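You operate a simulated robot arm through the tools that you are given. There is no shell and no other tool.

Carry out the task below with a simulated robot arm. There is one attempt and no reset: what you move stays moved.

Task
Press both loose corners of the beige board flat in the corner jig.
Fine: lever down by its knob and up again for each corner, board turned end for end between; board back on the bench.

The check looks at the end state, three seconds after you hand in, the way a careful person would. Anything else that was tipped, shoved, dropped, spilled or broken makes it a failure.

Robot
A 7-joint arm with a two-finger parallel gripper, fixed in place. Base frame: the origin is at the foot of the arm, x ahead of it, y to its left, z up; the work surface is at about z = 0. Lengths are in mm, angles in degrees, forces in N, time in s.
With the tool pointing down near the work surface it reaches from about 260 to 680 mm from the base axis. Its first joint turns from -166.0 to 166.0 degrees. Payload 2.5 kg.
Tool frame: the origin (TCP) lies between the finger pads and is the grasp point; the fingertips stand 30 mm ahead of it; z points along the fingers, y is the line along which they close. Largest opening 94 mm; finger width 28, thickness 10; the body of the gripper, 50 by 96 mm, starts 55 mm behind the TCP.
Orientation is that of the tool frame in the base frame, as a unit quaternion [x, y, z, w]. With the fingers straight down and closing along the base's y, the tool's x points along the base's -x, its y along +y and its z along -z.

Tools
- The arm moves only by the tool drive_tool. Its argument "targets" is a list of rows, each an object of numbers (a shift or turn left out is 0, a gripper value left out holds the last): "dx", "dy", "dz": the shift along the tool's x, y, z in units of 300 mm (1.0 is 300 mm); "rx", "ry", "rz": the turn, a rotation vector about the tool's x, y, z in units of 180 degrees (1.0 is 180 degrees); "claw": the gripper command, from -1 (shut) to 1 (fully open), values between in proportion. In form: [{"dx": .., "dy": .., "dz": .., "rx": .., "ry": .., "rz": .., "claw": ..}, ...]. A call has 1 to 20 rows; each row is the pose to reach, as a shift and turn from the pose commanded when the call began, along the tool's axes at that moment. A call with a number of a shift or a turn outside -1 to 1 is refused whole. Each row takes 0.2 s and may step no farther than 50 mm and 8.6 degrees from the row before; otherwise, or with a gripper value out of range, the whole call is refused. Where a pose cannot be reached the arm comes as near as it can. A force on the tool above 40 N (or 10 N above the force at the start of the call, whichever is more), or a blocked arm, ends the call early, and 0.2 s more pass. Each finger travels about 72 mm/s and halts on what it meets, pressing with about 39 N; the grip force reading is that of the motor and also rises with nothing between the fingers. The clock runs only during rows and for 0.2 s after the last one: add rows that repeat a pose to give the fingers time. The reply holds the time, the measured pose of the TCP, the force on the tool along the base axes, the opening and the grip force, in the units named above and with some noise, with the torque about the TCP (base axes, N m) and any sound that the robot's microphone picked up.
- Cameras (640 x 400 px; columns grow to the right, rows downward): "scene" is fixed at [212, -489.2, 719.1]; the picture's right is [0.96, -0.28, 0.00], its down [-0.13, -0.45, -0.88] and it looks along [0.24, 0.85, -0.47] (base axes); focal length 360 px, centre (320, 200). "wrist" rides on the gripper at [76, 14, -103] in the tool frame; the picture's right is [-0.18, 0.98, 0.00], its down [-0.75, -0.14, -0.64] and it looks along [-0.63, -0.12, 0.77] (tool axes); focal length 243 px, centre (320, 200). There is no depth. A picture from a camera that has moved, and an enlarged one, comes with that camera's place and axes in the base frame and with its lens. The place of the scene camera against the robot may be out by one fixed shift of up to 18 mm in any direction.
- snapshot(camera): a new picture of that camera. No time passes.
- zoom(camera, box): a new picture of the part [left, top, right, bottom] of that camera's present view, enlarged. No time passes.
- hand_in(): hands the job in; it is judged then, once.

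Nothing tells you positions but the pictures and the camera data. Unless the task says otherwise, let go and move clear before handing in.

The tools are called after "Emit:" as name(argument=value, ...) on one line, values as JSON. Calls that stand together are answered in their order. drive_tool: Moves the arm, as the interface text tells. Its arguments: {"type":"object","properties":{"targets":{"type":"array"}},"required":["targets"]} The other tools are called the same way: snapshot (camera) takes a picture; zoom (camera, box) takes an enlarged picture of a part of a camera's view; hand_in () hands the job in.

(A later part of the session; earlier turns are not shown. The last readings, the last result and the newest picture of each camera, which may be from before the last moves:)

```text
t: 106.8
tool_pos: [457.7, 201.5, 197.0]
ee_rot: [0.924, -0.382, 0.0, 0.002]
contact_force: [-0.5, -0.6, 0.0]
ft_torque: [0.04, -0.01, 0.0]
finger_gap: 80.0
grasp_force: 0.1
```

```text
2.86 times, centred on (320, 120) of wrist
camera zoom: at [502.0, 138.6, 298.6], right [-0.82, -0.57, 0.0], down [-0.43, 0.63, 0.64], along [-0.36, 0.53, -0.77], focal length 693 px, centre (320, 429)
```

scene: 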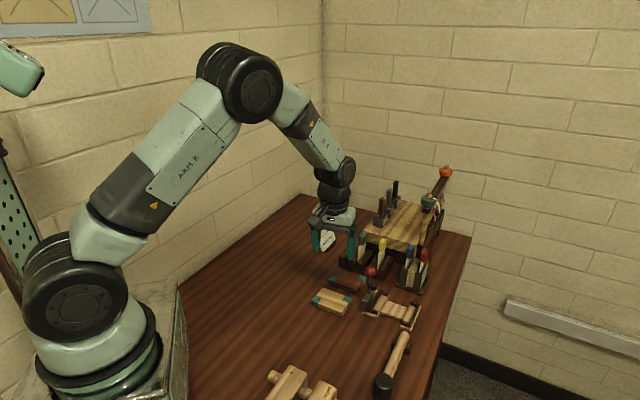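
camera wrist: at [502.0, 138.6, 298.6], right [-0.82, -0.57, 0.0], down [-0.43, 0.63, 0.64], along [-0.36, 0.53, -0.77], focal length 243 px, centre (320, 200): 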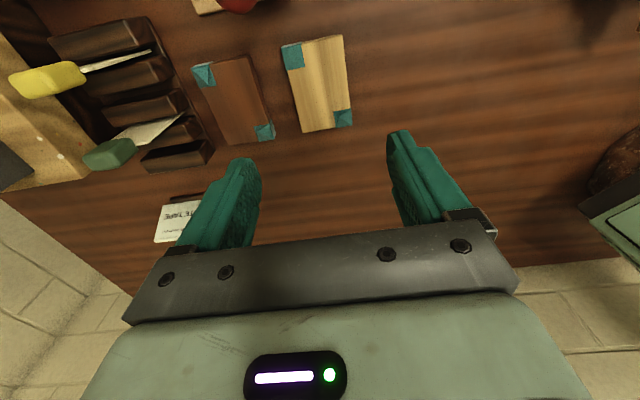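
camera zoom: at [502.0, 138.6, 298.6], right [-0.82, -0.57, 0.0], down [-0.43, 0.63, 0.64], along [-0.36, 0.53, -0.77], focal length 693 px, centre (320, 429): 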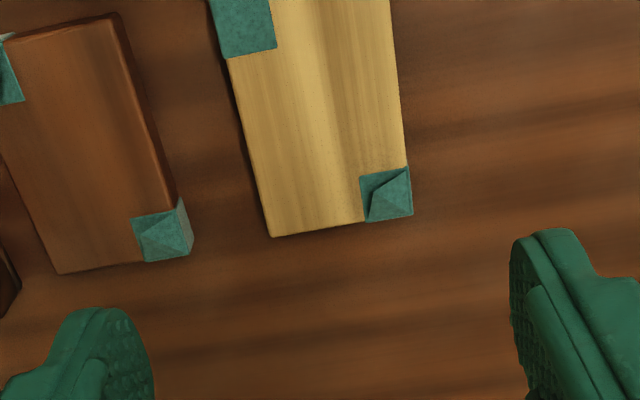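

The remaining loose corner now sits at the low-u, low-v end, where the presser will be. I'm re-centring on the board (u≈178.5, v≈467) and descending to grasp.

Emit:
drive_tool(targets=[{"dx": -0.008, "dz": 0.12}, {"dx": -0.008, "dz": 0.26}, {"dx": -0.008, "dz": 0.4}, {"dx": -0.008, "dz": 0.5}, {"dx": -0.008, "dz": 0.543}, {"dx": -0.008, "dz": 0.543}])

Emit:
snapshot(camera="wrist")

```text
t: 108.2
tool_pos: [455.6, 202.3, 33.7]
ee_rot: [0.924, -0.383, 0.0, 0.001]
contact_force: [-0.5, -0.1, 0.7]
ft_torque: [0.0, 0.0, 0.0]
finger_gap: 80.0
grasp_force: 0.0
```

```text
taken
camera wrist: at [499.2, 138.8, 135.8], right [-0.83, -0.56, 0.0], down [-0.43, 0.64, 0.64], along [-0.36, 0.53, -0.77], focal length 243 px, centre (320, 200)
```

wrist: 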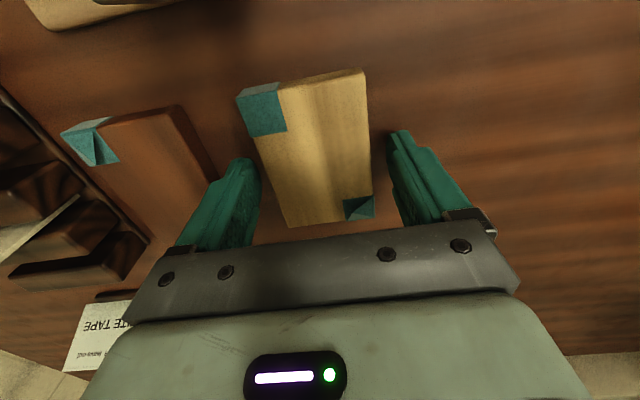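

Well placed. I'm closing and lifting.

Emit:
drive_tool(targets=[{"claw": 0.4}, {"claw": -1}, {"claw": -1}, {"claw": -1}, {"dz": -0.03}, {"dz": -0.12}, {"dz": -0.25}, {"dz": -0.38}, {"dz": -0.5}, {"dz": -0.577}, {"dz": -0.577}])

Emit:
snapshot(camera="wrist")

```text
t: 110.6
tool_pos: [458.2, 204.2, 206.2]
ee_rot: [0.924, -0.383, 0.001, 0.002]
contact_force: [-0.2, 0.2, -0.4]
ft_torque: [-0.03, -0.01, -0.01]
finger_gap: 60.7
grasp_force: 39.4
```

```text
taken
camera wrist: at [500.8, 139.7, 310.0], right [-0.83, -0.56, 0.0], down [-0.43, 0.64, 0.64], along [-0.36, 0.53, -0.77], focal length 243 px, centre (320, 200)
```

wrist: 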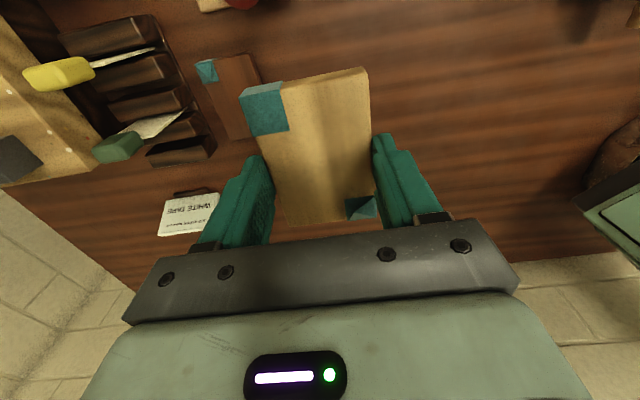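

Gripped and level. I'm carrying it over the jig with the same +u offset as before.

Emit:
drive_tool(targets=[{"dx": 0.1, "dy": -0.029}, {"dx": 0.22, "dy": -0.064}, {"dx": 0.34, "dy": -0.099}, {"dx": 0.46, "dy": -0.134}, {"dx": 0.55, "dy": -0.161}, {"dx": 0.592, "dy": -0.173}, {"dx": 0.592, "dy": -0.173}])

Emit:
zoom(camera="wrist", box=[240, 0, 380, 88])

Emit:
zoom(camera="scene", box=[340, 210, 440, 325])

```text
t: 112.2
tool_pos: [619.6, 115.9, 209.4]
ee_rot: [0.924, -0.382, 0.0, 0.002]
contact_force: [1.0, -0.2, 0.0]
ft_torque: [-0.02, 0.02, 0.01]
finger_gap: 60.8
grasp_force: 38.4
```

```text
4.55 times, centred on (310, 44) of wrist
camera zoom: at [662.6, 51.5, 310.4], right [-0.83, -0.56, 0.0], down [-0.43, 0.64, 0.64], along [-0.36, 0.53, -0.77], focal length 1103 px, centre (366, 909)
```

zoom: 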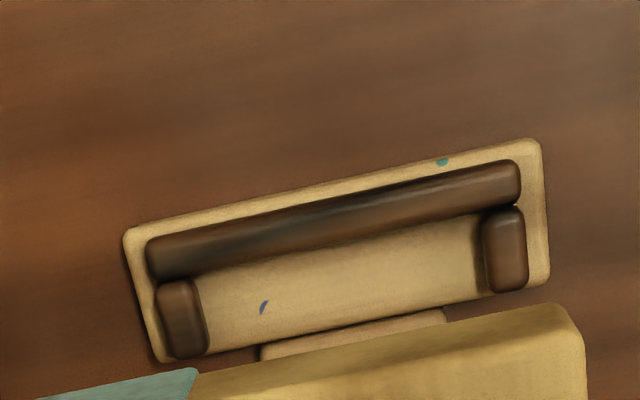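

```text
3.48 times, centred on (390, 268) of scene
camera zoom: at [212.0, -489.2, 719.1], right [0.96, -0.28, 0.0], down [-0.13, -0.45, -0.88], along [0.24, 0.85, -0.47], focal length 1252 px, centre (76, -35)
```

zoom: 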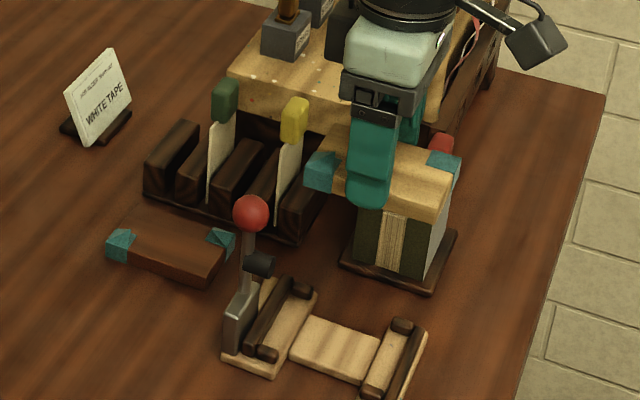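

Same alignment as the first time. I'm lowering straight down beside the presser.

Emit:
drive_tool(targets=[{"dz": 0.12}, {"dz": 0.24}, {"dz": 0.35}, {"dz": 0.43}, {"dz": 0.478}, {"dz": 0.478}])

Emit:
snapshot(camera="wrist")

Emit:
zoom(camera="scene", box=[350, 250, 430, 325])

```text
t: 113.6
tool_pos: [618.2, 114.2, 63.4]
ee_rot: [0.924, -0.382, 0.0, 0.002]
contact_force: [0.6, 0.0, -0.6]
ft_torque: [-0.02, 0.04, -0.02]
finger_gap: 60.7
grasp_force: 39.1
```

```text
taken
camera wrist: at [662.9, 50.7, 166.3], right [-0.83, -0.56, 0.0], down [-0.43, 0.63, 0.64], along [-0.36, 0.53, -0.77], focal length 243 px, centre (320, 200)
```

wrist: 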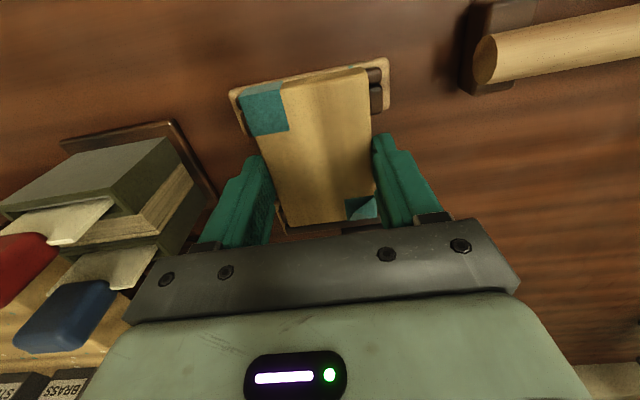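

```text
5.33 times, centred on (390, 288) of scene
camera zoom: at [212.0, -489.2, 719.1], right [0.96, -0.28, 0.0], down [-0.13, -0.45, -0.88], along [0.24, 0.85, -0.47], focal length 1920 px, centre (-53, -267)
```

zoom: 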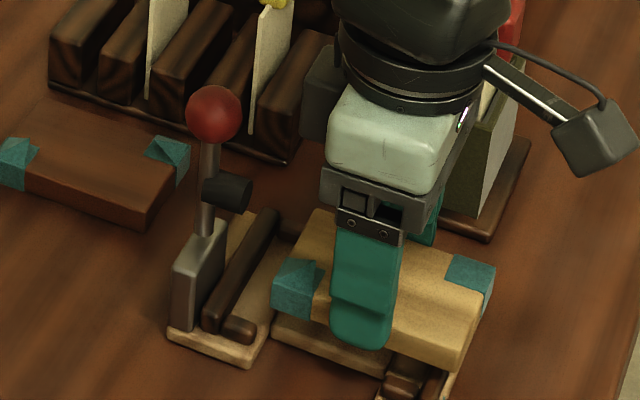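

Clear of the presser. I'm sliding −u under it and lowering most of the way into the pocket.

Emit:
drive_tool(targets=[{"dx": -0.02}, {"dx": -0.042, "dy": -0.001}, {"dx": -0.062, "dy": -0.002}, {"dx": -0.062, "dy": -0.002}, {"dx": -0.062, "dy": -0.002, "dz": 0.02}, {"dx": -0.062, "dy": -0.002, "dz": 0.04}, {"dx": -0.062, "dy": -0.002, "dz": 0.055}, {"dx": -0.062, "dy": -0.002, "dz": 0.061}, {"dx": -0.062, "dy": -0.002, "dz": 0.061}])

Emit:
snapshot(camera="wrist")

Emit:
zoom(camera="scene", box=[350, 250, 430, 325])

```text
t: 115.6
tool_pos: [606.6, 128.3, 45.6]
ee_rot: [0.924, -0.384, 0.001, 0.001]
contact_force: [0.3, -0.3, -0.5]
ft_torque: [0.03, -0.02, 0.02]
finger_gap: 60.8
grasp_force: 39.2
```

```text
taken
camera wrist: at [649.7, 64.5, 148.0], right [-0.83, -0.56, 0.0], down [-0.43, 0.63, 0.64], along [-0.36, 0.53, -0.77], focal length 243 px, centre (320, 200)
```

wrist: 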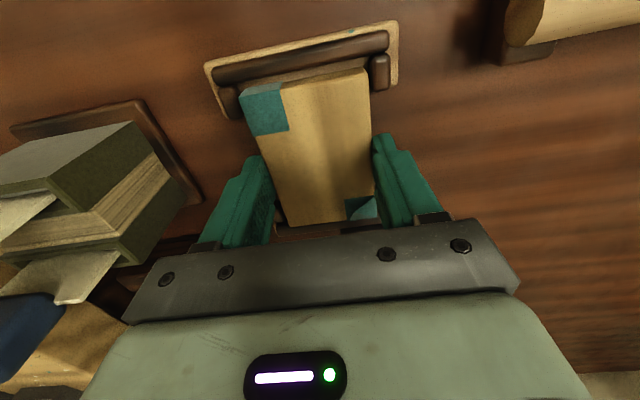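

```text
5.33 times, centred on (390, 288) of scene
camera zoom: at [212.0, -489.2, 719.1], right [0.96, -0.28, 0.0], down [-0.13, -0.45, -0.88], along [0.24, 0.85, -0.47], focal length 1920 px, centre (-53, -267)
```

zoom: 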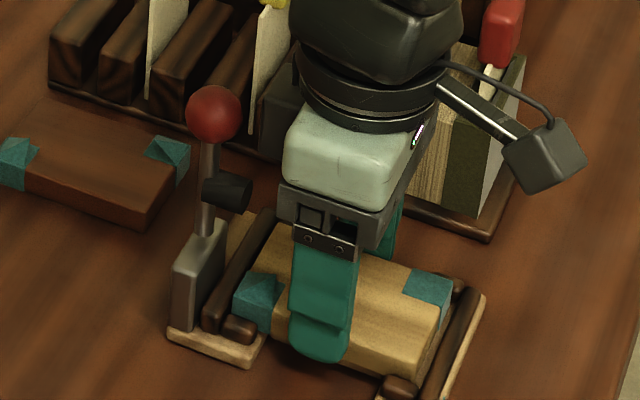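

The turned board is in the pocket, about 3 mm above the plates. I'm stepping down to contact.

Emit:
drive_tool(targets=[{"dz": 0.003}, {"dz": 0.006}, {"dz": 0.006}])

Emit:
drive_tool(targets=[{"dz": 0.002}, {"dz": 0.0035}, {"dz": 0.0035}])

```text
t: 116.4
tool_pos: [606.8, 127.3, 44.8]
ee_rot: [0.924, -0.383, 0.001, 0.002]
contact_force: [0.4, 0.6, -0.1]
ft_torque: [0.06, 0.01, -0.02]
finger_gap: 60.8
grasp_force: 39.9
```

```text
t: 117.2
tool_pos: [607.3, 126.6, 44.1]
ee_rot: [0.924, -0.383, 0.0, 0.001]
contact_force: [-8.0, -2.8, 21.4]
ft_torque: [0.11, 0.4, 0.09]
finger_gap: 60.8
grasp_force: 39.2
```

Seated (21 N, slightly over-pressed). I'm easing up half a millimetre and checking before releasing.

Emit:
drive_tool(targets=[{"dz": -0.0015}, {"dz": -0.0015}])

Emit:
zoom(camera="scene", box=[355, 270, 425, 325])

Emit:
zoom(camera="wrist", box=[190, 10, 410, 240])

```text
t: 117.8
tool_pos: [606.8, 127.5, 43.2]
ee_rot: [0.924, -0.383, 0.0, 0.001]
contact_force: [-4.6, -0.3, 19.8]
ft_torque: [-0.04, 0.36, -0.06]
finger_gap: 60.9
grasp_force: 38.8
```

```text
7.27 times, centred on (390, 298) of scene
camera zoom: at [212.0, -489.2, 719.1], right [0.96, -0.28, 0.0], down [-0.13, -0.45, -0.88], along [0.24, 0.85, -0.47], focal length 2618 px, centre (-189, -509)
```

zoom: 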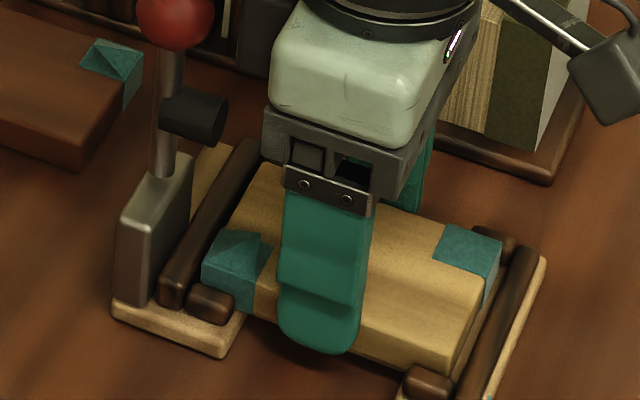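

```text
1.74 times, centred on (300, 125) of wrist
camera zoom: at [649.9, 64.3, 146.0], right [-0.83, -0.56, 0.0], down [-0.43, 0.63, 0.64], along [-0.36, 0.53, -0.77], focal length 422 px, centre (355, 330)
```

zoom: 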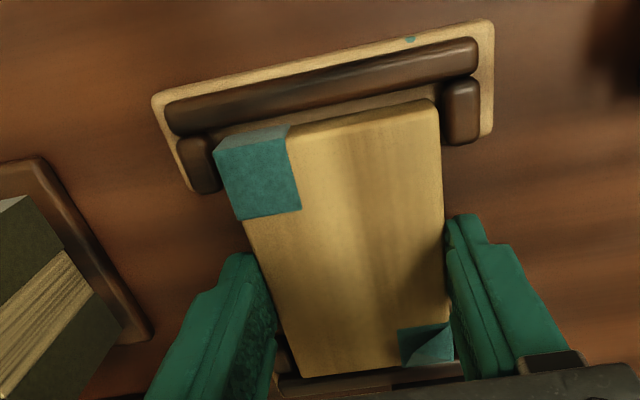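

It looks fully seated between the bars, the same as the first time. I'm releasing and rising.

Emit:
drive_tool(targets=[{"dz": -0.001, "claw": 0.33}, {"dz": -0.001, "claw": 0.45}, {"dz": -0.001, "claw": 0.6}, {"dz": -0.001, "claw": 0.7}, {"dz": -0.001, "claw": 0.7}, {"dz": -0.1}, {"dz": -0.22}, {"dz": -0.36}, {"dz": -0.5}, {"dz": -0.54}, {"dz": -0.54}])

Emit:
zoom(camera="wrist", box=[240, 0, 400, 150])

Emit:
zoom(camera="scene", box=[355, 260, 425, 325])

```text
t: 120.2
tool_pos: [606.5, 129.9, 205.4]
ee_rot: [0.924, -0.383, 0.0, 0.002]
contact_force: [0.4, 0.7, 0.1]
ft_torque: [0.02, -0.03, -0.02]
finger_gap: 80.3
grasp_force: 0.1
```

```text
2.67 times, centred on (320, 75) of wrist
camera zoom: at [649.2, 66.1, 307.7], right [-0.83, -0.56, 0.0], down [-0.43, 0.63, 0.64], along [-0.36, 0.53, -0.77], focal length 647 px, centre (320, 533)
```

zoom: 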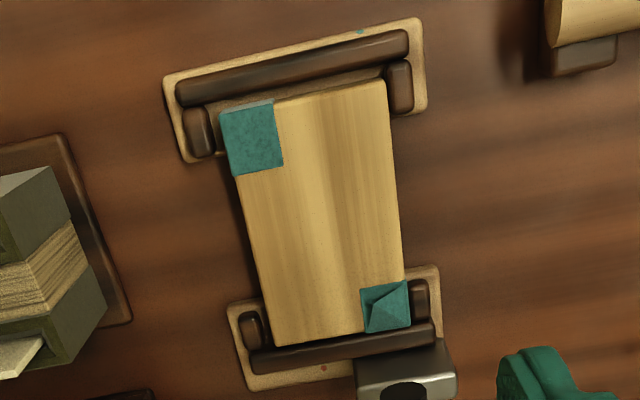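

```text
6.15 times, centred on (390, 292) of scene
camera zoom: at [212.0, -489.2, 719.1], right [0.96, -0.28, 0.0], down [-0.13, -0.45, -0.88], along [0.24, 0.85, -0.47], focal length 2215 px, centre (-111, -369)
```

zoom: 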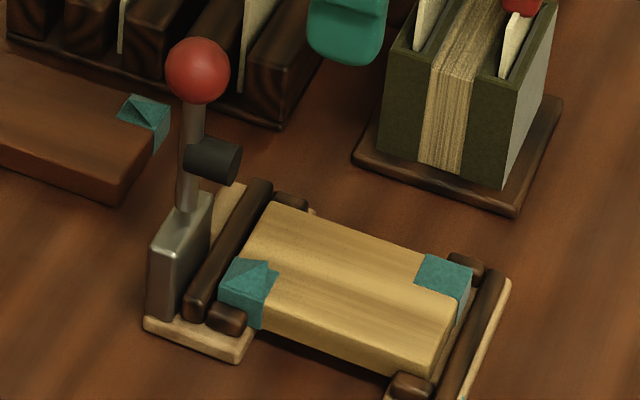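

The board is seated squarely and the second loose corner is under the presser. I'm approaching the knob again with the wrist tilted 27°.

Emit:
drive_tool(targets=[{"dx": -0.08, "dy": 0.02, "ry": 0.025, "claw": 0.3}, {"dx": -0.17, "dy": 0.04, "ry": 0.055, "claw": 0.1}, {"dx": -0.26, "dy": 0.061, "dz": 0.003, "ry": 0.09, "claw": -0.1}, {"dx": -0.325, "dy": 0.077, "dz": 0.005, "ry": 0.12, "claw": -0.1}, {"dx": -0.3467, "dy": 0.082, "dz": 0.007, "ry": 0.15, "claw": -0.1}, {"dx": -0.3467, "dy": 0.082, "dz": 0.007, "ry": 0.15, "claw": -0.1}])

Emit:
zoom(camera="wrist", box=[220, 0, 420, 160])

```text
t: 121.6
tool_pos: [514.8, 184.3, 203.1]
ee_rot: [0.898, -0.373, 0.217, 0.092]
contact_force: [0.8, -1.4, -0.1]
ft_torque: [-0.05, 0.0, 0.0]
finger_gap: 42.3
grasp_force: 0.0
```

```text
2.50 times, centred on (320, 80) of wrist
camera zoom: at [520.2, 159.3, 329.2], right [-0.81, -0.58, -0.08], down [-0.58, 0.78, 0.23], along [-0.07, 0.23, -0.97], focal length 606 px, centre (320, 500)
```

zoom: 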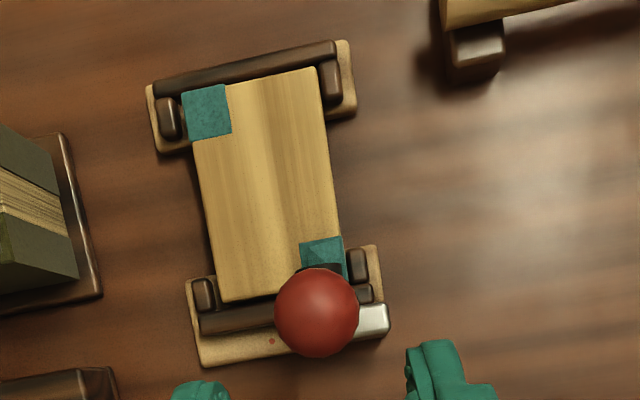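

The knob lies on the tool axis about 81 mm ahead. I'm approaching with a small +v correction and gripping.

Emit:
drive_tool(targets=[{"dz": 0.1, "claw": -0.1}, {"dz": 0.18, "dy": -0.0027, "claw": -0.1}, {"dz": 0.217, "dy": -0.0027, "claw": -0.1}, {"dz": 0.217, "dy": -0.0027, "claw": -0.3}, {"dz": 0.217, "dy": -0.0027, "claw": -0.6}, {"dz": 0.217, "dy": -0.0027, "claw": -0.6}])

Emit:
zoom(camera="wrist", box=[220, 60, 420, 240])

```text
t: 123.0
tool_pos: [538.4, 163.9, 146.3]
ee_rot: [0.898, -0.371, 0.217, 0.09]
contact_force: [16.8, 10.2, -9.0]
ft_torque: [0.04, -0.43, 0.11]
finger_gap: 27.0
grasp_force: 44.7
```

```text
2.22 times, centred on (320, 150) of wrist
camera zoom: at [541.6, 139.1, 270.9], right [-0.81, -0.58, -0.08], down [-0.58, 0.78, 0.23], along [-0.07, 0.23, -0.97], focal length 539 px, centre (320, 311)
```

zoom: 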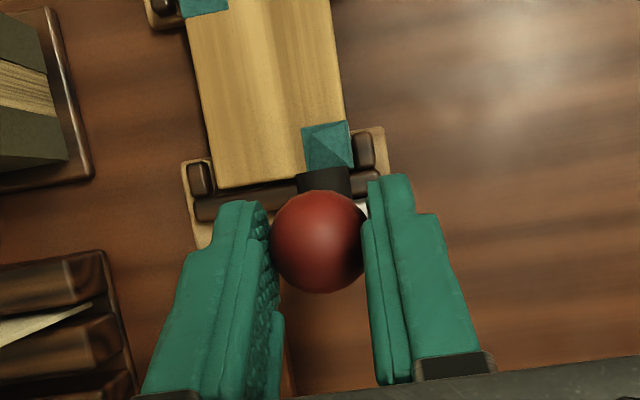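

Gripped. I'm swinging the lever down the first 24° as before, easing the side load.

Emit:
drive_tool(targets=[{"dx": 0.0197, "dy": -0.002, "dz": 0.0097, "ry": -0.0222}, {"dx": 0.0395, "dy": -0.0025, "dz": 0.0194, "ry": -0.0444}, {"dx": 0.058, "dy": -0.0025, "dz": 0.0316, "ry": -0.0667}, {"dx": 0.0758, "dy": -0.0025, "dz": 0.0443, "ry": -0.0889}, {"dx": 0.092, "dy": -0.0025, "dz": 0.0586, "ry": -0.1111}, {"dx": 0.1075, "dy": -0.0025, "dz": 0.0734, "ry": -0.1333}, {"dx": 0.1075, "dy": -0.0025, "dz": 0.0734, "ry": -0.1333}])

Emit:
zoom(camera="wrist", box=[220, 60, 420, 240])

```text
t: 124.6
tool_pos: [565.2, 137.9, 140.1]
ee_rot: [0.923, -0.383, 0.024, 0.012]
contact_force: [-2.7, 3.0, 8.5]
ft_torque: [0.42, 0.35, -0.05]
finger_gap: 26.8
grasp_force: 45.0
```

```text
2.22 times, centred on (320, 150) of wrist
camera zoom: at [604.4, 76.9, 245.7], right [-0.83, -0.56, -0.01], down [-0.45, 0.66, 0.6], along [-0.33, 0.5, -0.8], focal length 539 px, centre (320, 311)
```

zoom: 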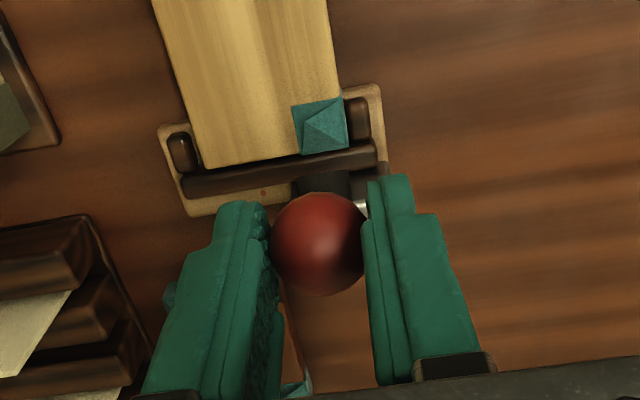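

Low loads and no slip. I'm continuing to about 47°.

Emit:
drive_tool(targets=[{"dx": 0.0197, "dz": 0.0097, "ry": -0.0222}, {"dx": 0.039, "dz": 0.0198, "ry": -0.0444}, {"dx": 0.0565, "dz": 0.0318, "ry": -0.0667}, {"dx": 0.0735, "dz": 0.0443, "ry": -0.0889}, {"dx": 0.087, "dz": 0.0568, "ry": -0.108}, {"dx": 0.1, "dz": 0.0699, "ry": -0.1278}, {"dx": 0.1, "dz": 0.0699, "ry": -0.1278}])

Emit:
zoom(camera="wrist", box=[220, 60, 420, 240])

```text
t: 126.2
tool_pos: [586.4, 115.8, 120.7]
ee_rot: [0.91, -0.377, -0.16, -0.065]
contact_force: [-2.4, -2.3, 0.7]
ft_torque: [0.01, 0.03, -0.05]
finger_gap: 26.8
grasp_force: 44.5
```

```text
2.22 times, centred on (320, 150) of wrist
camera zoom: at [651.4, 29.7, 190.9], right [-0.82, -0.57, 0.07], down [-0.24, 0.45, 0.86], along [-0.52, 0.69, -0.51], focal length 539 px, centre (320, 311)
```

zoom: 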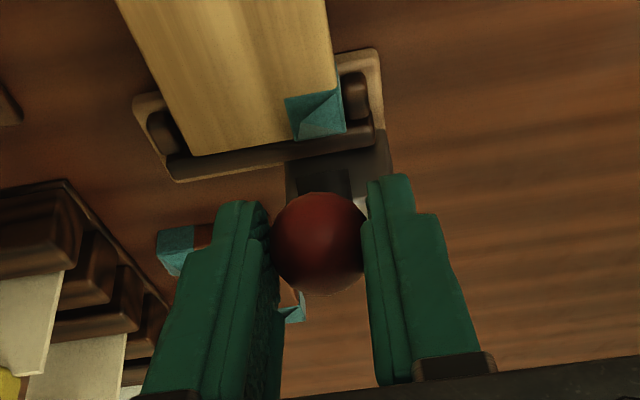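

Nearly zero load now. I'm opening and rotating the wrist back around the knob for the second half of the stroke.

Emit:
drive_tool(targets=[{"claw": -0.2}, {"claw": -0.1}, {"claw": -0.1}, {"dx": -0.0081, "dz": 0.004, "ry": 0.0444}, {"dx": -0.0161, "dz": 0.0055, "ry": 0.0889}, {"dx": -0.0236, "dz": 0.0082, "ry": 0.1333}, {"dx": -0.0307, "dz": 0.0122, "ry": 0.1778}, {"dx": -0.0374, "dz": 0.0172, "ry": 0.2222}, {"dx": -0.0412, "dz": 0.0203, "ry": 0.25}, {"dx": -0.0412, "dz": 0.0203, "ry": 0.25}])

Emit:
zoom(camera="wrist", box=[220, 60, 420, 240])

```text
t: 128.4
tool_pos: [576.4, 124.4, 119.3]
ee_rot: [0.901, -0.374, 0.201, 0.085]
contact_force: [-0.4, 0.0, -0.5]
ft_torque: [-0.05, 0.0, 0.0]
finger_gap: 42.3
grasp_force: 0.0
```

```text
2.22 times, centred on (320, 150) of wrist
camera zoom: at [584.4, 96.9, 243.3], right [-0.81, -0.58, -0.08], down [-0.57, 0.78, 0.26], along [-0.09, 0.26, -0.96], focal length 539 px, centre (320, 311)
```

zoom: 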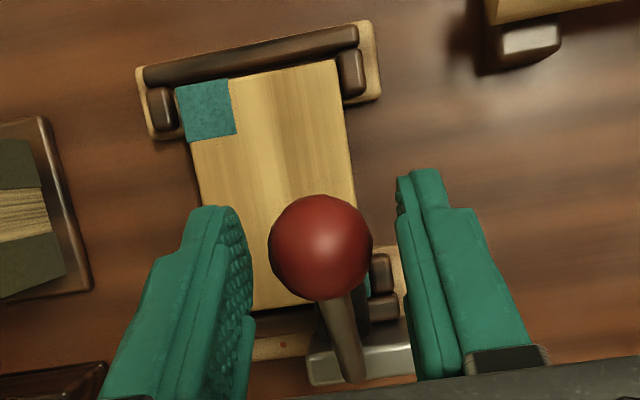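

Centred within about half a millimetre. I'm re-gripping and swinging the lever down to about 77°.

Emit:
drive_tool(targets=[{"dy": 0.002, "claw": -0.6}, {"dy": 0.002, "claw": -0.6}, {"dy": 0.002, "claw": -0.6}, {"dx": 0.0086, "dy": 0.002, "dz": 0.0173, "ry": -0.0222}, {"dx": 0.017, "dy": 0.002, "dz": 0.035, "ry": -0.0444}, {"dx": 0.0231, "dy": 0.002, "dz": 0.0534, "ry": -0.0667}, {"dx": 0.0289, "dy": 0.002, "dz": 0.0721, "ry": -0.0889}, {"dx": 0.0325, "dy": 0.002, "dz": 0.0911, "ry": -0.1111}, {"dx": 0.0356, "dy": 0.002, "dz": 0.1104, "ry": -0.1333}, {"dx": 0.0365, "dy": 0.002, "dz": 0.1298, "ry": -0.1556}, {"dx": 0.0368, "dy": 0.002, "dz": 0.1493, "ry": -0.1778}, {"dx": 0.0368, "dy": 0.002, "dz": 0.1493, "ry": -0.1778}])

Emit:
zoom(camera="wrist", box=[220, 60, 420, 240])

Emit:
zoom(camera="scene", box=[355, 265, 415, 320])

```text
t: 131.0
tool_pos: [595.6, 105.2, 82.2]
ee_rot: [0.922, -0.382, -0.059, -0.023]
contact_force: [-17.3, 15.7, 2.5]
ft_torque: [0.66, 0.55, -0.04]
finger_gap: 27.0
grasp_force: 44.9
```

```text
2.22 times, centred on (320, 150) of wrist
camera zoom: at [648.1, 33.4, 174.3], right [-0.82, -0.57, 0.03], down [-0.37, 0.57, 0.73], along [-0.43, 0.59, -0.68], focal length 539 px, centre (320, 311)
```

zoom: 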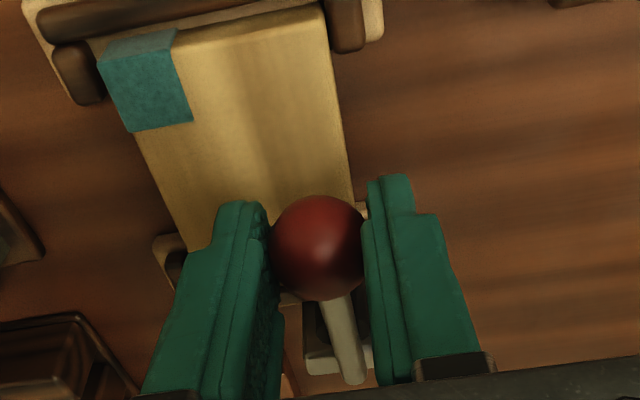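

```text
7.27 times, centred on (385, 292) of scene
camera zoom: at [212.0, -489.2, 719.1], right [0.96, -0.28, 0.0], down [-0.13, -0.45, -0.88], along [0.24, 0.85, -0.47], focal length 2618 px, centre (-153, -473)
```

zoom: 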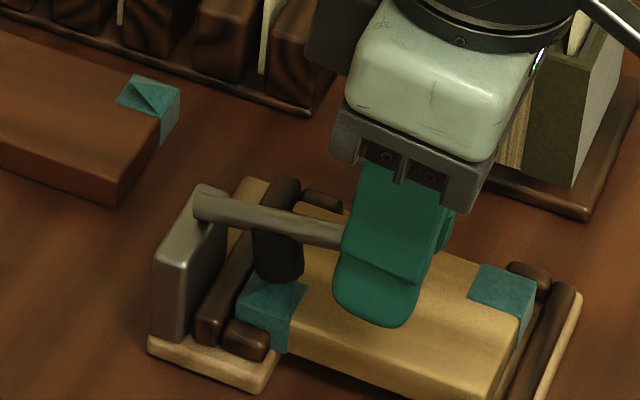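

About to touch the corner. I'm trimming the radius by 2 mm and pressing down to about 85.5°.

Emit:
drive_tool(targets=[{"dx": -0.0056, "dz": 0.0007}, {"dx": 0.0003, "dz": 0.0137, "ry": -0.0167}, {"dx": 0.0059, "dz": 0.0269, "ry": -0.0333}, {"dx": 0.009, "dz": 0.036, "ry": -0.0445}, {"dx": 0.009, "dz": 0.036, "ry": -0.0445}])

Emit:
zoom(camera="scene", box=[355, 265, 415, 320])

Emit:
zoom(camera="wrist", box=[220, 60, 420, 240])

```text
t: 132.2
tool_pos: [597.9, 102.7, 71.9]
ee_rot: [0.916, -0.379, -0.121, -0.05]
contact_force: [-15.1, 17.2, 7.7]
ft_torque: [0.69, 0.72, 0.04]
finger_gap: 26.9
grasp_force: 45.5
```

```text
7.27 times, centred on (385, 292) of scene
camera zoom: at [212.0, -489.2, 719.1], right [0.96, -0.28, 0.0], down [-0.13, -0.45, -0.88], along [0.24, 0.85, -0.47], focal length 2618 px, centre (-153, -473)
```

zoom: 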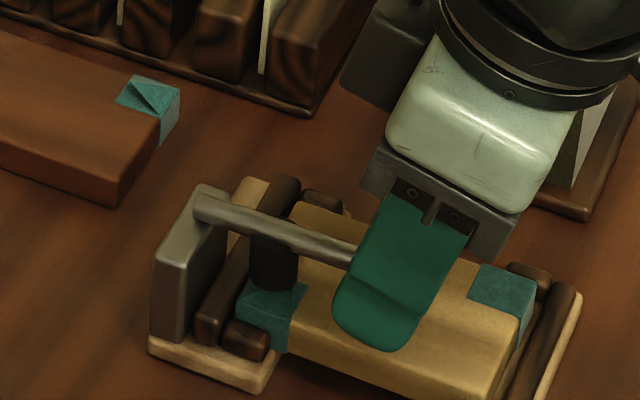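

```text
2.22 times, centred on (320, 150) of wrist
camera zoom: at [658.6, 22.6, 150.6], right [-0.82, -0.57, 0.05], down [-0.3, 0.5, 0.82], along [-0.49, 0.65, -0.58], focal length 539 px, centre (320, 311)
```

zoom: 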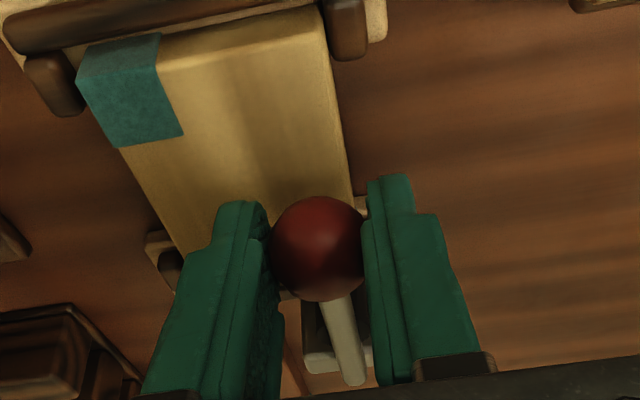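

The pad is touching. I'm pressing about 3 mm further at the knob while easing the radial pull.

Emit:
drive_tool(targets=[{"dx": -0.0035, "dz": 0.004}, {"dx": -0.0035, "dz": 0.0075, "ry": -0.003}, {"dx": -0.0032, "dz": 0.0112, "ry": -0.0055}, {"dx": -0.0032, "dz": 0.0112, "ry": -0.0055}])

Emit:
zoom(camera="scene", box=[360, 275, 400, 320])

```text
t: 133.2
tool_pos: [597.4, 102.5, 70.4]
ee_rot: [0.915, -0.381, -0.126, -0.052]
contact_force: [7.9, 6.6, 15.4]
ft_torque: [1.0, 0.71, -0.11]
finger_gap: 26.9
grasp_force: 44.6
```

```text
8.89 times, centred on (380, 298) of scene
camera zoom: at [212.0, -489.2, 719.1], right [0.96, -0.28, 0.0], down [-0.13, -0.45, -0.88], along [0.24, 0.85, -0.47], focal length 3199 px, centre (-213, -667)
```

zoom: 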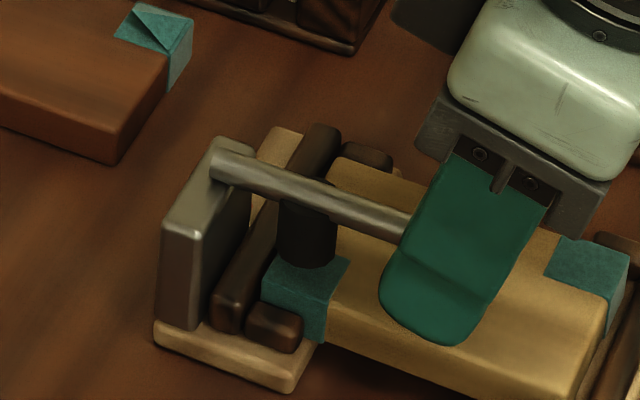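

The patch already looks flat. I'll press a bit harder, as on the first corner, and hold.

Emit:
drive_tool(targets=[{"dz": 0.0025}, {"dz": 0.005}, {"dz": 0.0065}, {"dz": 0.0065}, {"dz": 0.0065}])

Emit:
zoom(camera="scene", box=[360, 275, 400, 320])

Emit:
zoom(camera="wrist", box=[220, 60, 420, 240])

```text
t: 134.4
tool_pos: [596.7, 102.6, 69.0]
ee_rot: [0.915, -0.38, -0.124, -0.053]
contact_force: [28.2, 1.6, 12.8]
ft_torque: [0.65, 0.13, -0.22]
finger_gap: 27.0
grasp_force: 45.1
```

```text
8.89 times, centred on (380, 298) of scene
camera zoom: at [212.0, -489.2, 719.1], right [0.96, -0.28, 0.0], down [-0.13, -0.45, -0.88], along [0.24, 0.85, -0.47], focal length 3199 px, centre (-213, -667)
```

zoom: 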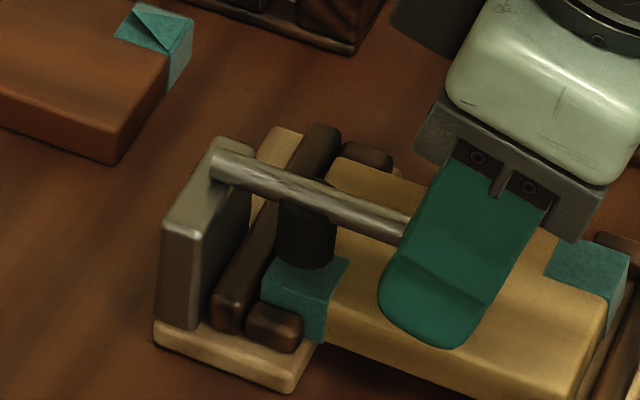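

```text
2.22 times, centred on (320, 150) of wrist
camera zoom: at [658.7, 21.5, 146.5], right [-0.82, -0.57, 0.05], down [-0.29, 0.49, 0.82], along [-0.49, 0.66, -0.57], focal length 539 px, centre (320, 311)
```

zoom: 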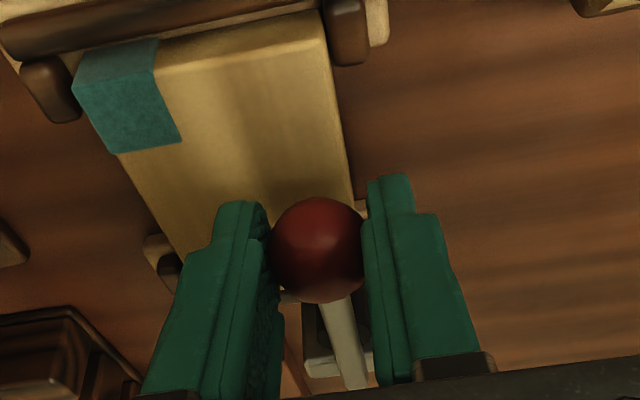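

Pressed the same as the first corner. I'm re-gripping to relax the loads, then raising the lever.

Emit:
drive_tool(targets=[{"claw": -0.2}, {"claw": -0.15}, {"dx": -0.003, "dy": -0.002, "dz": -0.004, "claw": -0.15}, {"dx": -0.003, "dy": -0.002, "dz": -0.004, "claw": -0.6}, {"dx": -0.003, "dy": -0.002, "dz": -0.004, "claw": -0.6}, {"dx": -0.003, "dy": -0.002, "dz": -0.004, "claw": -0.6}])

Emit:
zoom(camera="wrist", box=[220, 60, 420, 240])

```text
t: 135.8
tool_pos: [596.5, 104.5, 68.4]
ee_rot: [0.915, -0.38, -0.128, -0.052]
contact_force: [3.9, 4.3, -6.5]
ft_torque: [-0.28, -0.37, -0.01]
finger_gap: 26.7
grasp_force: 45.6
```

```text
2.22 times, centred on (320, 150) of wrist
camera zoom: at [657.3, 23.9, 146.1], right [-0.82, -0.57, 0.05], down [-0.29, 0.49, 0.82], along [-0.5, 0.66, -0.56], focal length 539 px, centre (320, 311)
```

zoom: 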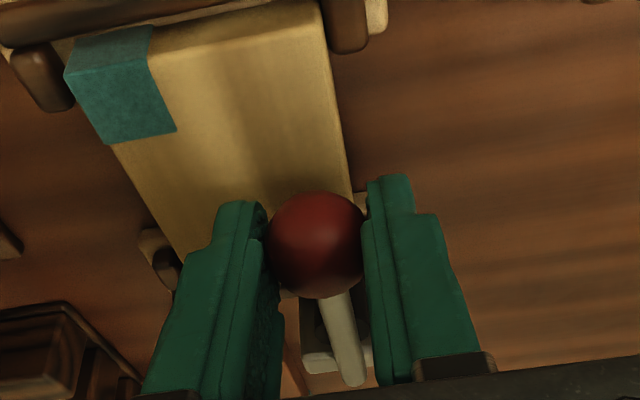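

Loads are small and the knob is centred. I'm raising from about 85° to 61°.

Emit:
drive_tool(targets=[{"dx": -0.0113, "dz": -0.0157, "ry": 0.0222}, {"dx": -0.0227, "dz": -0.0312, "ry": 0.0444}, {"dx": -0.036, "dz": -0.0455, "ry": 0.0667}, {"dx": -0.0494, "dz": -0.0595, "ry": 0.0889}, {"dx": -0.0645, "dz": -0.072, "ry": 0.1111}, {"dx": -0.0798, "dz": -0.084, "ry": 0.1333}, {"dx": -0.0798, "dz": -0.084, "ry": 0.1333}])

Emit:
zoom(camera="wrist", box=[220, 60, 420, 240])

Emit:
zoom(camera="scene", box=[355, 265, 415, 320])

```text
t: 137.4
tool_pos: [585.7, 115.2, 101.5]
ee_rot: [0.921, -0.383, 0.066, 0.028]
contact_force: [20.9, -3.0, -3.2]
ft_torque: [-0.49, -0.83, 0.06]
finger_gap: 27.0
grasp_force: 45.1
```

```text
2.22 times, centred on (320, 150) of wrist
camera zoom: at [618.3, 62.6, 213.0], right [-0.82, -0.57, -0.03], down [-0.49, 0.69, 0.53], along [-0.28, 0.45, -0.85], focal length 539 px, centre (320, 311)
```

zoom: 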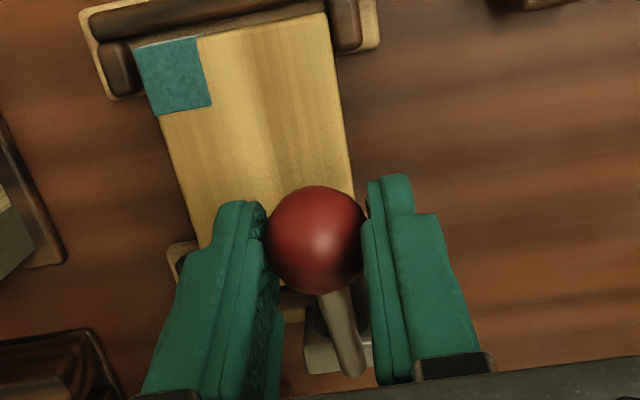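

```text
7.27 times, centred on (385, 292) of scene
camera zoom: at [212.0, -489.2, 719.1], right [0.96, -0.28, 0.0], down [-0.13, -0.45, -0.88], along [0.24, 0.85, -0.47], focal length 2618 px, centre (-153, -473)
```

zoom: 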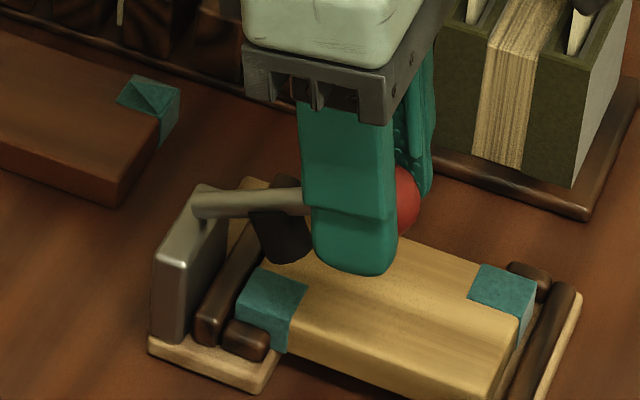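

The second corner is now flat too. I'm continuing the lever up to about 37°.

Emit:
drive_tool(targets=[{"dx": -0.0113, "dy": -0.001, "dz": -0.0158, "ry": 0.0222}, {"dx": -0.0227, "dy": -0.001, "dz": -0.0313, "ry": 0.0444}, {"dx": -0.036, "dy": -0.001, "dz": -0.0458, "ry": 0.0667}, {"dx": -0.0494, "dy": -0.001, "dz": -0.0598, "ry": 0.0889}, {"dx": -0.0645, "dy": -0.001, "dz": -0.072, "ry": 0.1111}, {"dx": -0.08, "dy": -0.001, "dz": -0.0838, "ry": 0.1333}, {"dx": -0.08, "dy": -0.001, "dz": -0.0838, "ry": 0.1333}])

Emit:
zoom(camera="wrist", box=[220, 60, 420, 240])

```text
t: 139.0
tool_pos: [566.1, 136.0, 120.2]
ee_rot: [0.888, -0.368, 0.256, 0.107]
contact_force: [19.2, -8.4, 12.9]
ft_torque: [-0.54, -0.64, 0.02]
finger_gap: 26.9
grasp_force: 45.2
```

```text
2.22 times, centred on (320, 150) of wrist
camera zoom: at [562.4, 118.8, 248.4], right [-0.81, -0.58, -0.1], down [-0.59, 0.79, 0.14], along [-0.01, 0.17, -0.99], focal length 539 px, centre (320, 311)
```

zoom: 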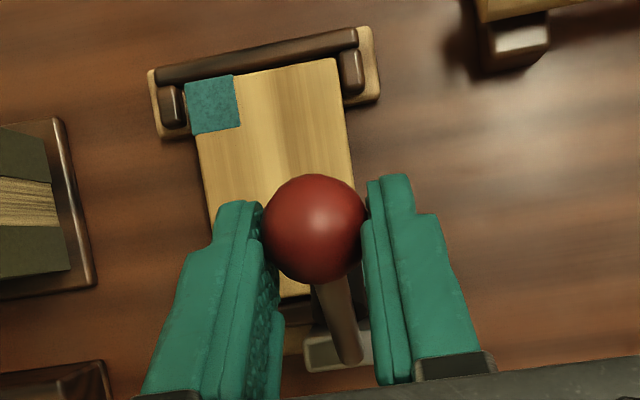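

The knob has slipped a few millimetres in the pads. I'll open, rotate back around it, and re-centre for the last part.

Emit:
drive_tool(targets=[{"claw": -0.2}, {"claw": -0.1}, {"claw": -0.1}, {"dx": 0.0267, "dz": -0.003, "ry": -0.0444}, {"dx": 0.034, "dz": -0.0016, "ry": -0.0889}, {"dx": 0.041, "dz": 0.0012, "ry": -0.1333}, {"dx": 0.0475, "dz": 0.0045, "ry": -0.1778}, {"dx": 0.0513, "dz": 0.0073, "ry": -0.2056}, {"dx": 0.0513, "dz": 0.0073, "ry": -0.2056}])

Emit:
zoom(camera="wrist", box=[220, 60, 420, 240])

```text
t: 141.0
tool_pos: [575.2, 125.9, 126.3]
ee_rot: [0.923, -0.383, -0.041, -0.015]
contact_force: [-0.9, -0.7, 1.0]
ft_torque: [0.01, -0.01, 0.02]
finger_gap: 42.2
grasp_force: 0.1
```

```text
2.22 times, centred on (320, 150) of wrist
camera zoom: at [624.6, 56.6, 221.7], right [-0.82, -0.56, 0.02], down [-0.39, 0.59, 0.7], along [-0.41, 0.57, -0.71], focal length 539 px, centre (320, 311)
```

zoom: 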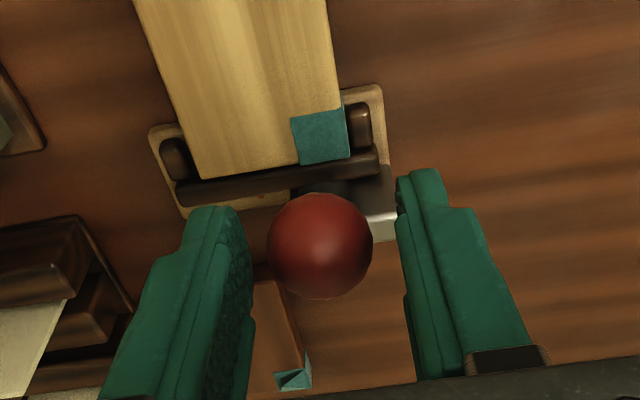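

The knob is centred again. I'm gripping and raising the lever the rest of the way to vertical.

Emit:
drive_tool(targets=[{"dy": 0.001, "claw": -0.6}, {"dy": 0.001, "claw": -0.6}, {"dy": 0.001, "claw": -0.6}, {"dx": -0.02, "dy": 0.001, "dz": -0.0086, "ry": 0.023}, {"dx": -0.0404, "dy": 0.001, "dz": -0.0162, "ry": 0.0461}, {"dx": -0.0607, "dy": 0.001, "dz": -0.0217, "ry": 0.0683}, {"dx": -0.0812, "dy": 0.001, "dz": -0.0262, "ry": 0.0906}, {"dx": -0.1021, "dy": 0.001, "dz": -0.0288, "ry": 0.1128}, {"dx": -0.1231, "dy": 0.001, "dz": -0.0304, "ry": 0.135}, {"dx": -0.144, "dy": 0.001, "dz": -0.03, "ry": 0.1572}, {"dx": -0.165, "dy": 0.001, "dz": -0.0287, "ry": 0.1794}, {"dx": -0.1832, "dy": 0.001, "dz": -0.0262, "ry": 0.1989}, {"dx": -0.187, "dy": 0.001, "dz": -0.0255, "ry": 0.203}, {"dx": -0.187, "dy": 0.001, "dz": -0.0255, "ry": 0.203}])

Emit:
zoom(camera="wrist", box=[220, 60, 420, 240])

Emit:
zoom(camera="scene", box=[350, 250, 430, 325])

```text
t: 144.0
tool_pos: [536.7, 165.1, 140.5]
ee_rot: [0.889, -0.368, 0.251, 0.106]
contact_force: [17.1, -5.0, -4.2]
ft_torque: [-0.86, -1.0, 0.02]
finger_gap: 26.8
grasp_force: 44.6
```

```text
2.22 times, centred on (320, 150) of wrist
camera zoom: at [533.9, 147.4, 267.1], right [-0.81, -0.58, -0.09], down [-0.59, 0.79, 0.15], along [-0.01, 0.18, -0.98], focal length 539 px, centre (320, 311)
```

zoom: 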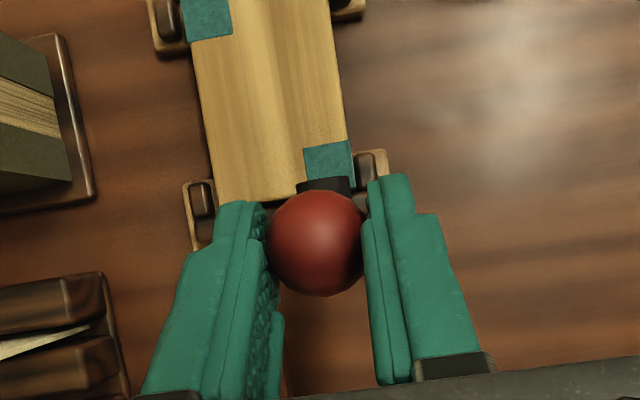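

```text
5.33 times, centred on (390, 288) of scene
camera zoom: at [212.0, -489.2, 719.1], right [0.96, -0.28, 0.0], down [-0.13, -0.45, -0.88], along [0.24, 0.85, -0.47], focal length 1920 px, centre (-53, -267)
```

zoom: 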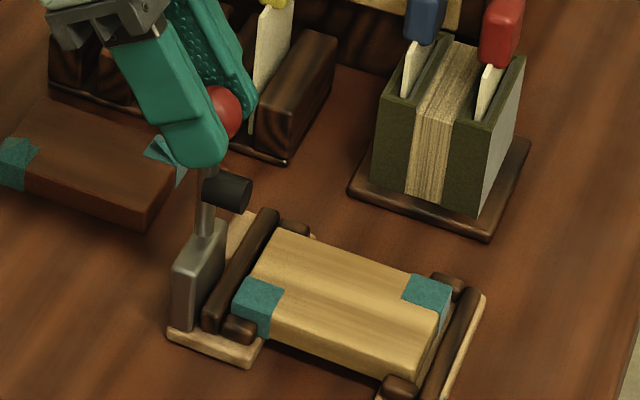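

Both corners are flat and the lever is upright. I'm releasing the knob, backing off and levelling.

Emit:
drive_tool(targets=[{"claw": -0.2}, {"claw": 0.0}, {"claw": 0.0}, {"dz": -0.1, "claw": 0.0}, {"dz": -0.25, "claw": 0.1}, {"dz": -0.25, "ry": -0.045, "claw": 0.3}, {"dz": -0.25, "ry": -0.09, "claw": 0.5}, {"dz": -0.25, "ry": -0.135, "claw": 0.7}, {"dz": -0.25, "ry": -0.1755, "claw": 0.7}, {"dz": -0.25, "ry": -0.1755, "claw": 0.7}])

Emit:
snapshot(camera="wrist")

Emit:
zoom(camera="scene", box=[350, 250, 430, 325])

```text
t: 146.2
tool_pos: [509.4, 193.2, 203.1]
ee_rot: [0.924, -0.382, -0.001, 0.001]
contact_force: [-0.8, -1.4, -0.5]
ft_torque: [0.01, -0.02, 0.03]
finger_gap: 79.9
grasp_force: 0.1
```

```text
taken
camera wrist: at [552.3, 129.9, 305.4], right [-0.83, -0.56, 0.0], down [-0.43, 0.63, 0.64], along [-0.36, 0.53, -0.77], focal length 243 px, centre (320, 200)
```

wrist: 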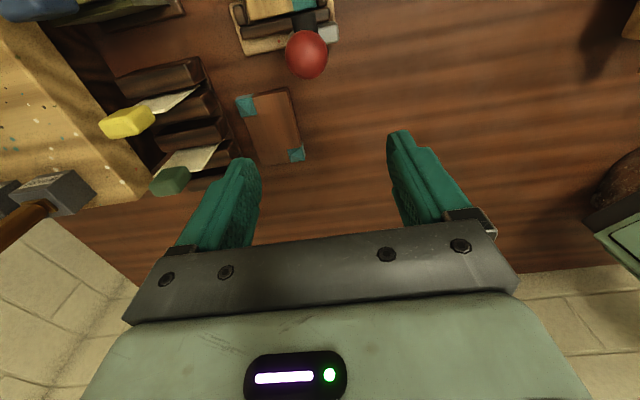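

```text
5.33 times, centred on (390, 288) of scene
camera zoom: at [212.0, -489.2, 719.1], right [0.96, -0.28, 0.0], down [-0.13, -0.45, -0.88], along [0.24, 0.85, -0.47], focal length 1920 px, centre (-53, -267)
```

zoom: 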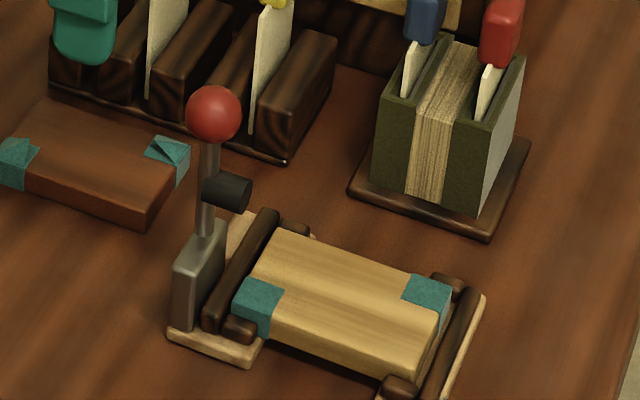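

Everything is in order. I'm moving over the board in the jig to retrieve it.

Emit:
drive_tool(targets=[{"dx": 0.1, "dy": -0.02}, {"dx": 0.2, "dy": -0.04}, {"dx": 0.3, "dy": -0.06}, {"dx": 0.384, "dy": -0.0747}, {"dx": 0.384, "dy": -0.0747}])

Emit:
zoom(camera="wrist", box=[240, 0, 400, 150])

```text
t: 147.4
tool_pos: [606.6, 128.5, 205.1]
ee_rot: [0.924, -0.382, -0.001, 0.002]
contact_force: [-0.3, -0.4, -0.1]
ft_torque: [-0.02, 0.0, 0.01]
finger_gap: 80.1
grasp_force: 0.1
```

```text
2.67 times, centred on (320, 75) of wrist
camera zoom: at [649.7, 64.7, 306.7], right [-0.83, -0.56, 0.0], down [-0.43, 0.63, 0.64], along [-0.36, 0.53, -0.77], focal length 647 px, centre (320, 533)
```

zoom: 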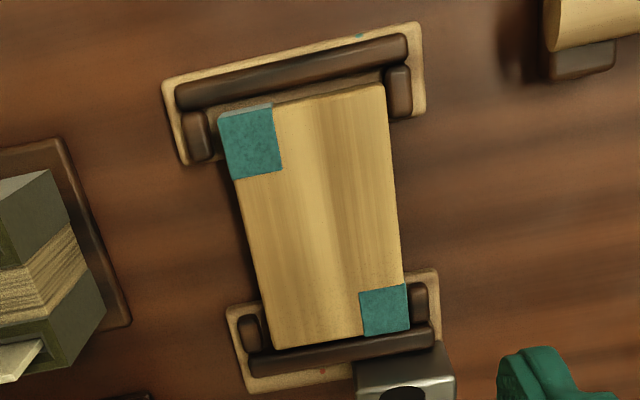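

Both patches are clearly flat. I'm descending onto the board.

Emit:
drive_tool(targets=[{"dx": 0.0017, "dy": 0.003, "dz": 0.1}, {"dx": 0.0017, "dy": 0.003, "dz": 0.22}, {"dx": 0.0017, "dy": 0.003, "dz": 0.34}, {"dx": 0.0017, "dy": 0.003, "dz": 0.45}, {"dx": 0.0017, "dy": 0.003, "dz": 0.51}, {"dx": 0.0017, "dy": 0.003, "dz": 0.541}, {"dx": 0.0017, "dy": 0.003, "dz": 0.541}])

Emit:
snapshot(camera="wrist")

```text
t: 149.0
tool_pos: [605.6, 124.6, 41.9]
ee_rot: [0.924, -0.382, 0.0, 0.001]
contact_force: [-0.5, 0.0, 0.1]
ft_torque: [0.0, -0.02, 0.0]
finger_gap: 80.0
grasp_force: 0.0
```

```text
taken
camera wrist: at [649.1, 61.7, 143.9], right [-0.83, -0.56, 0.0], down [-0.43, 0.63, 0.64], along [-0.36, 0.53, -0.77], focal length 243 px, centre (320, 200)
```

wrist: 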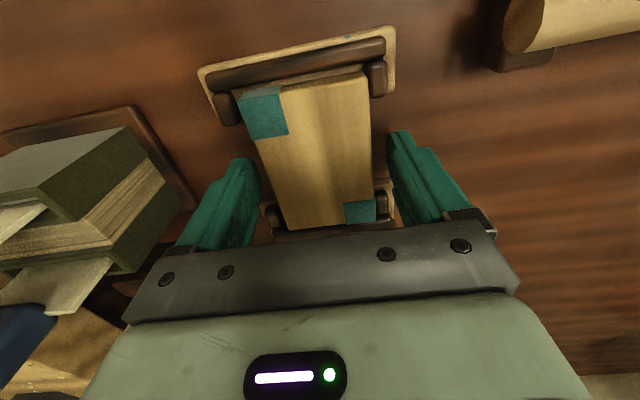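

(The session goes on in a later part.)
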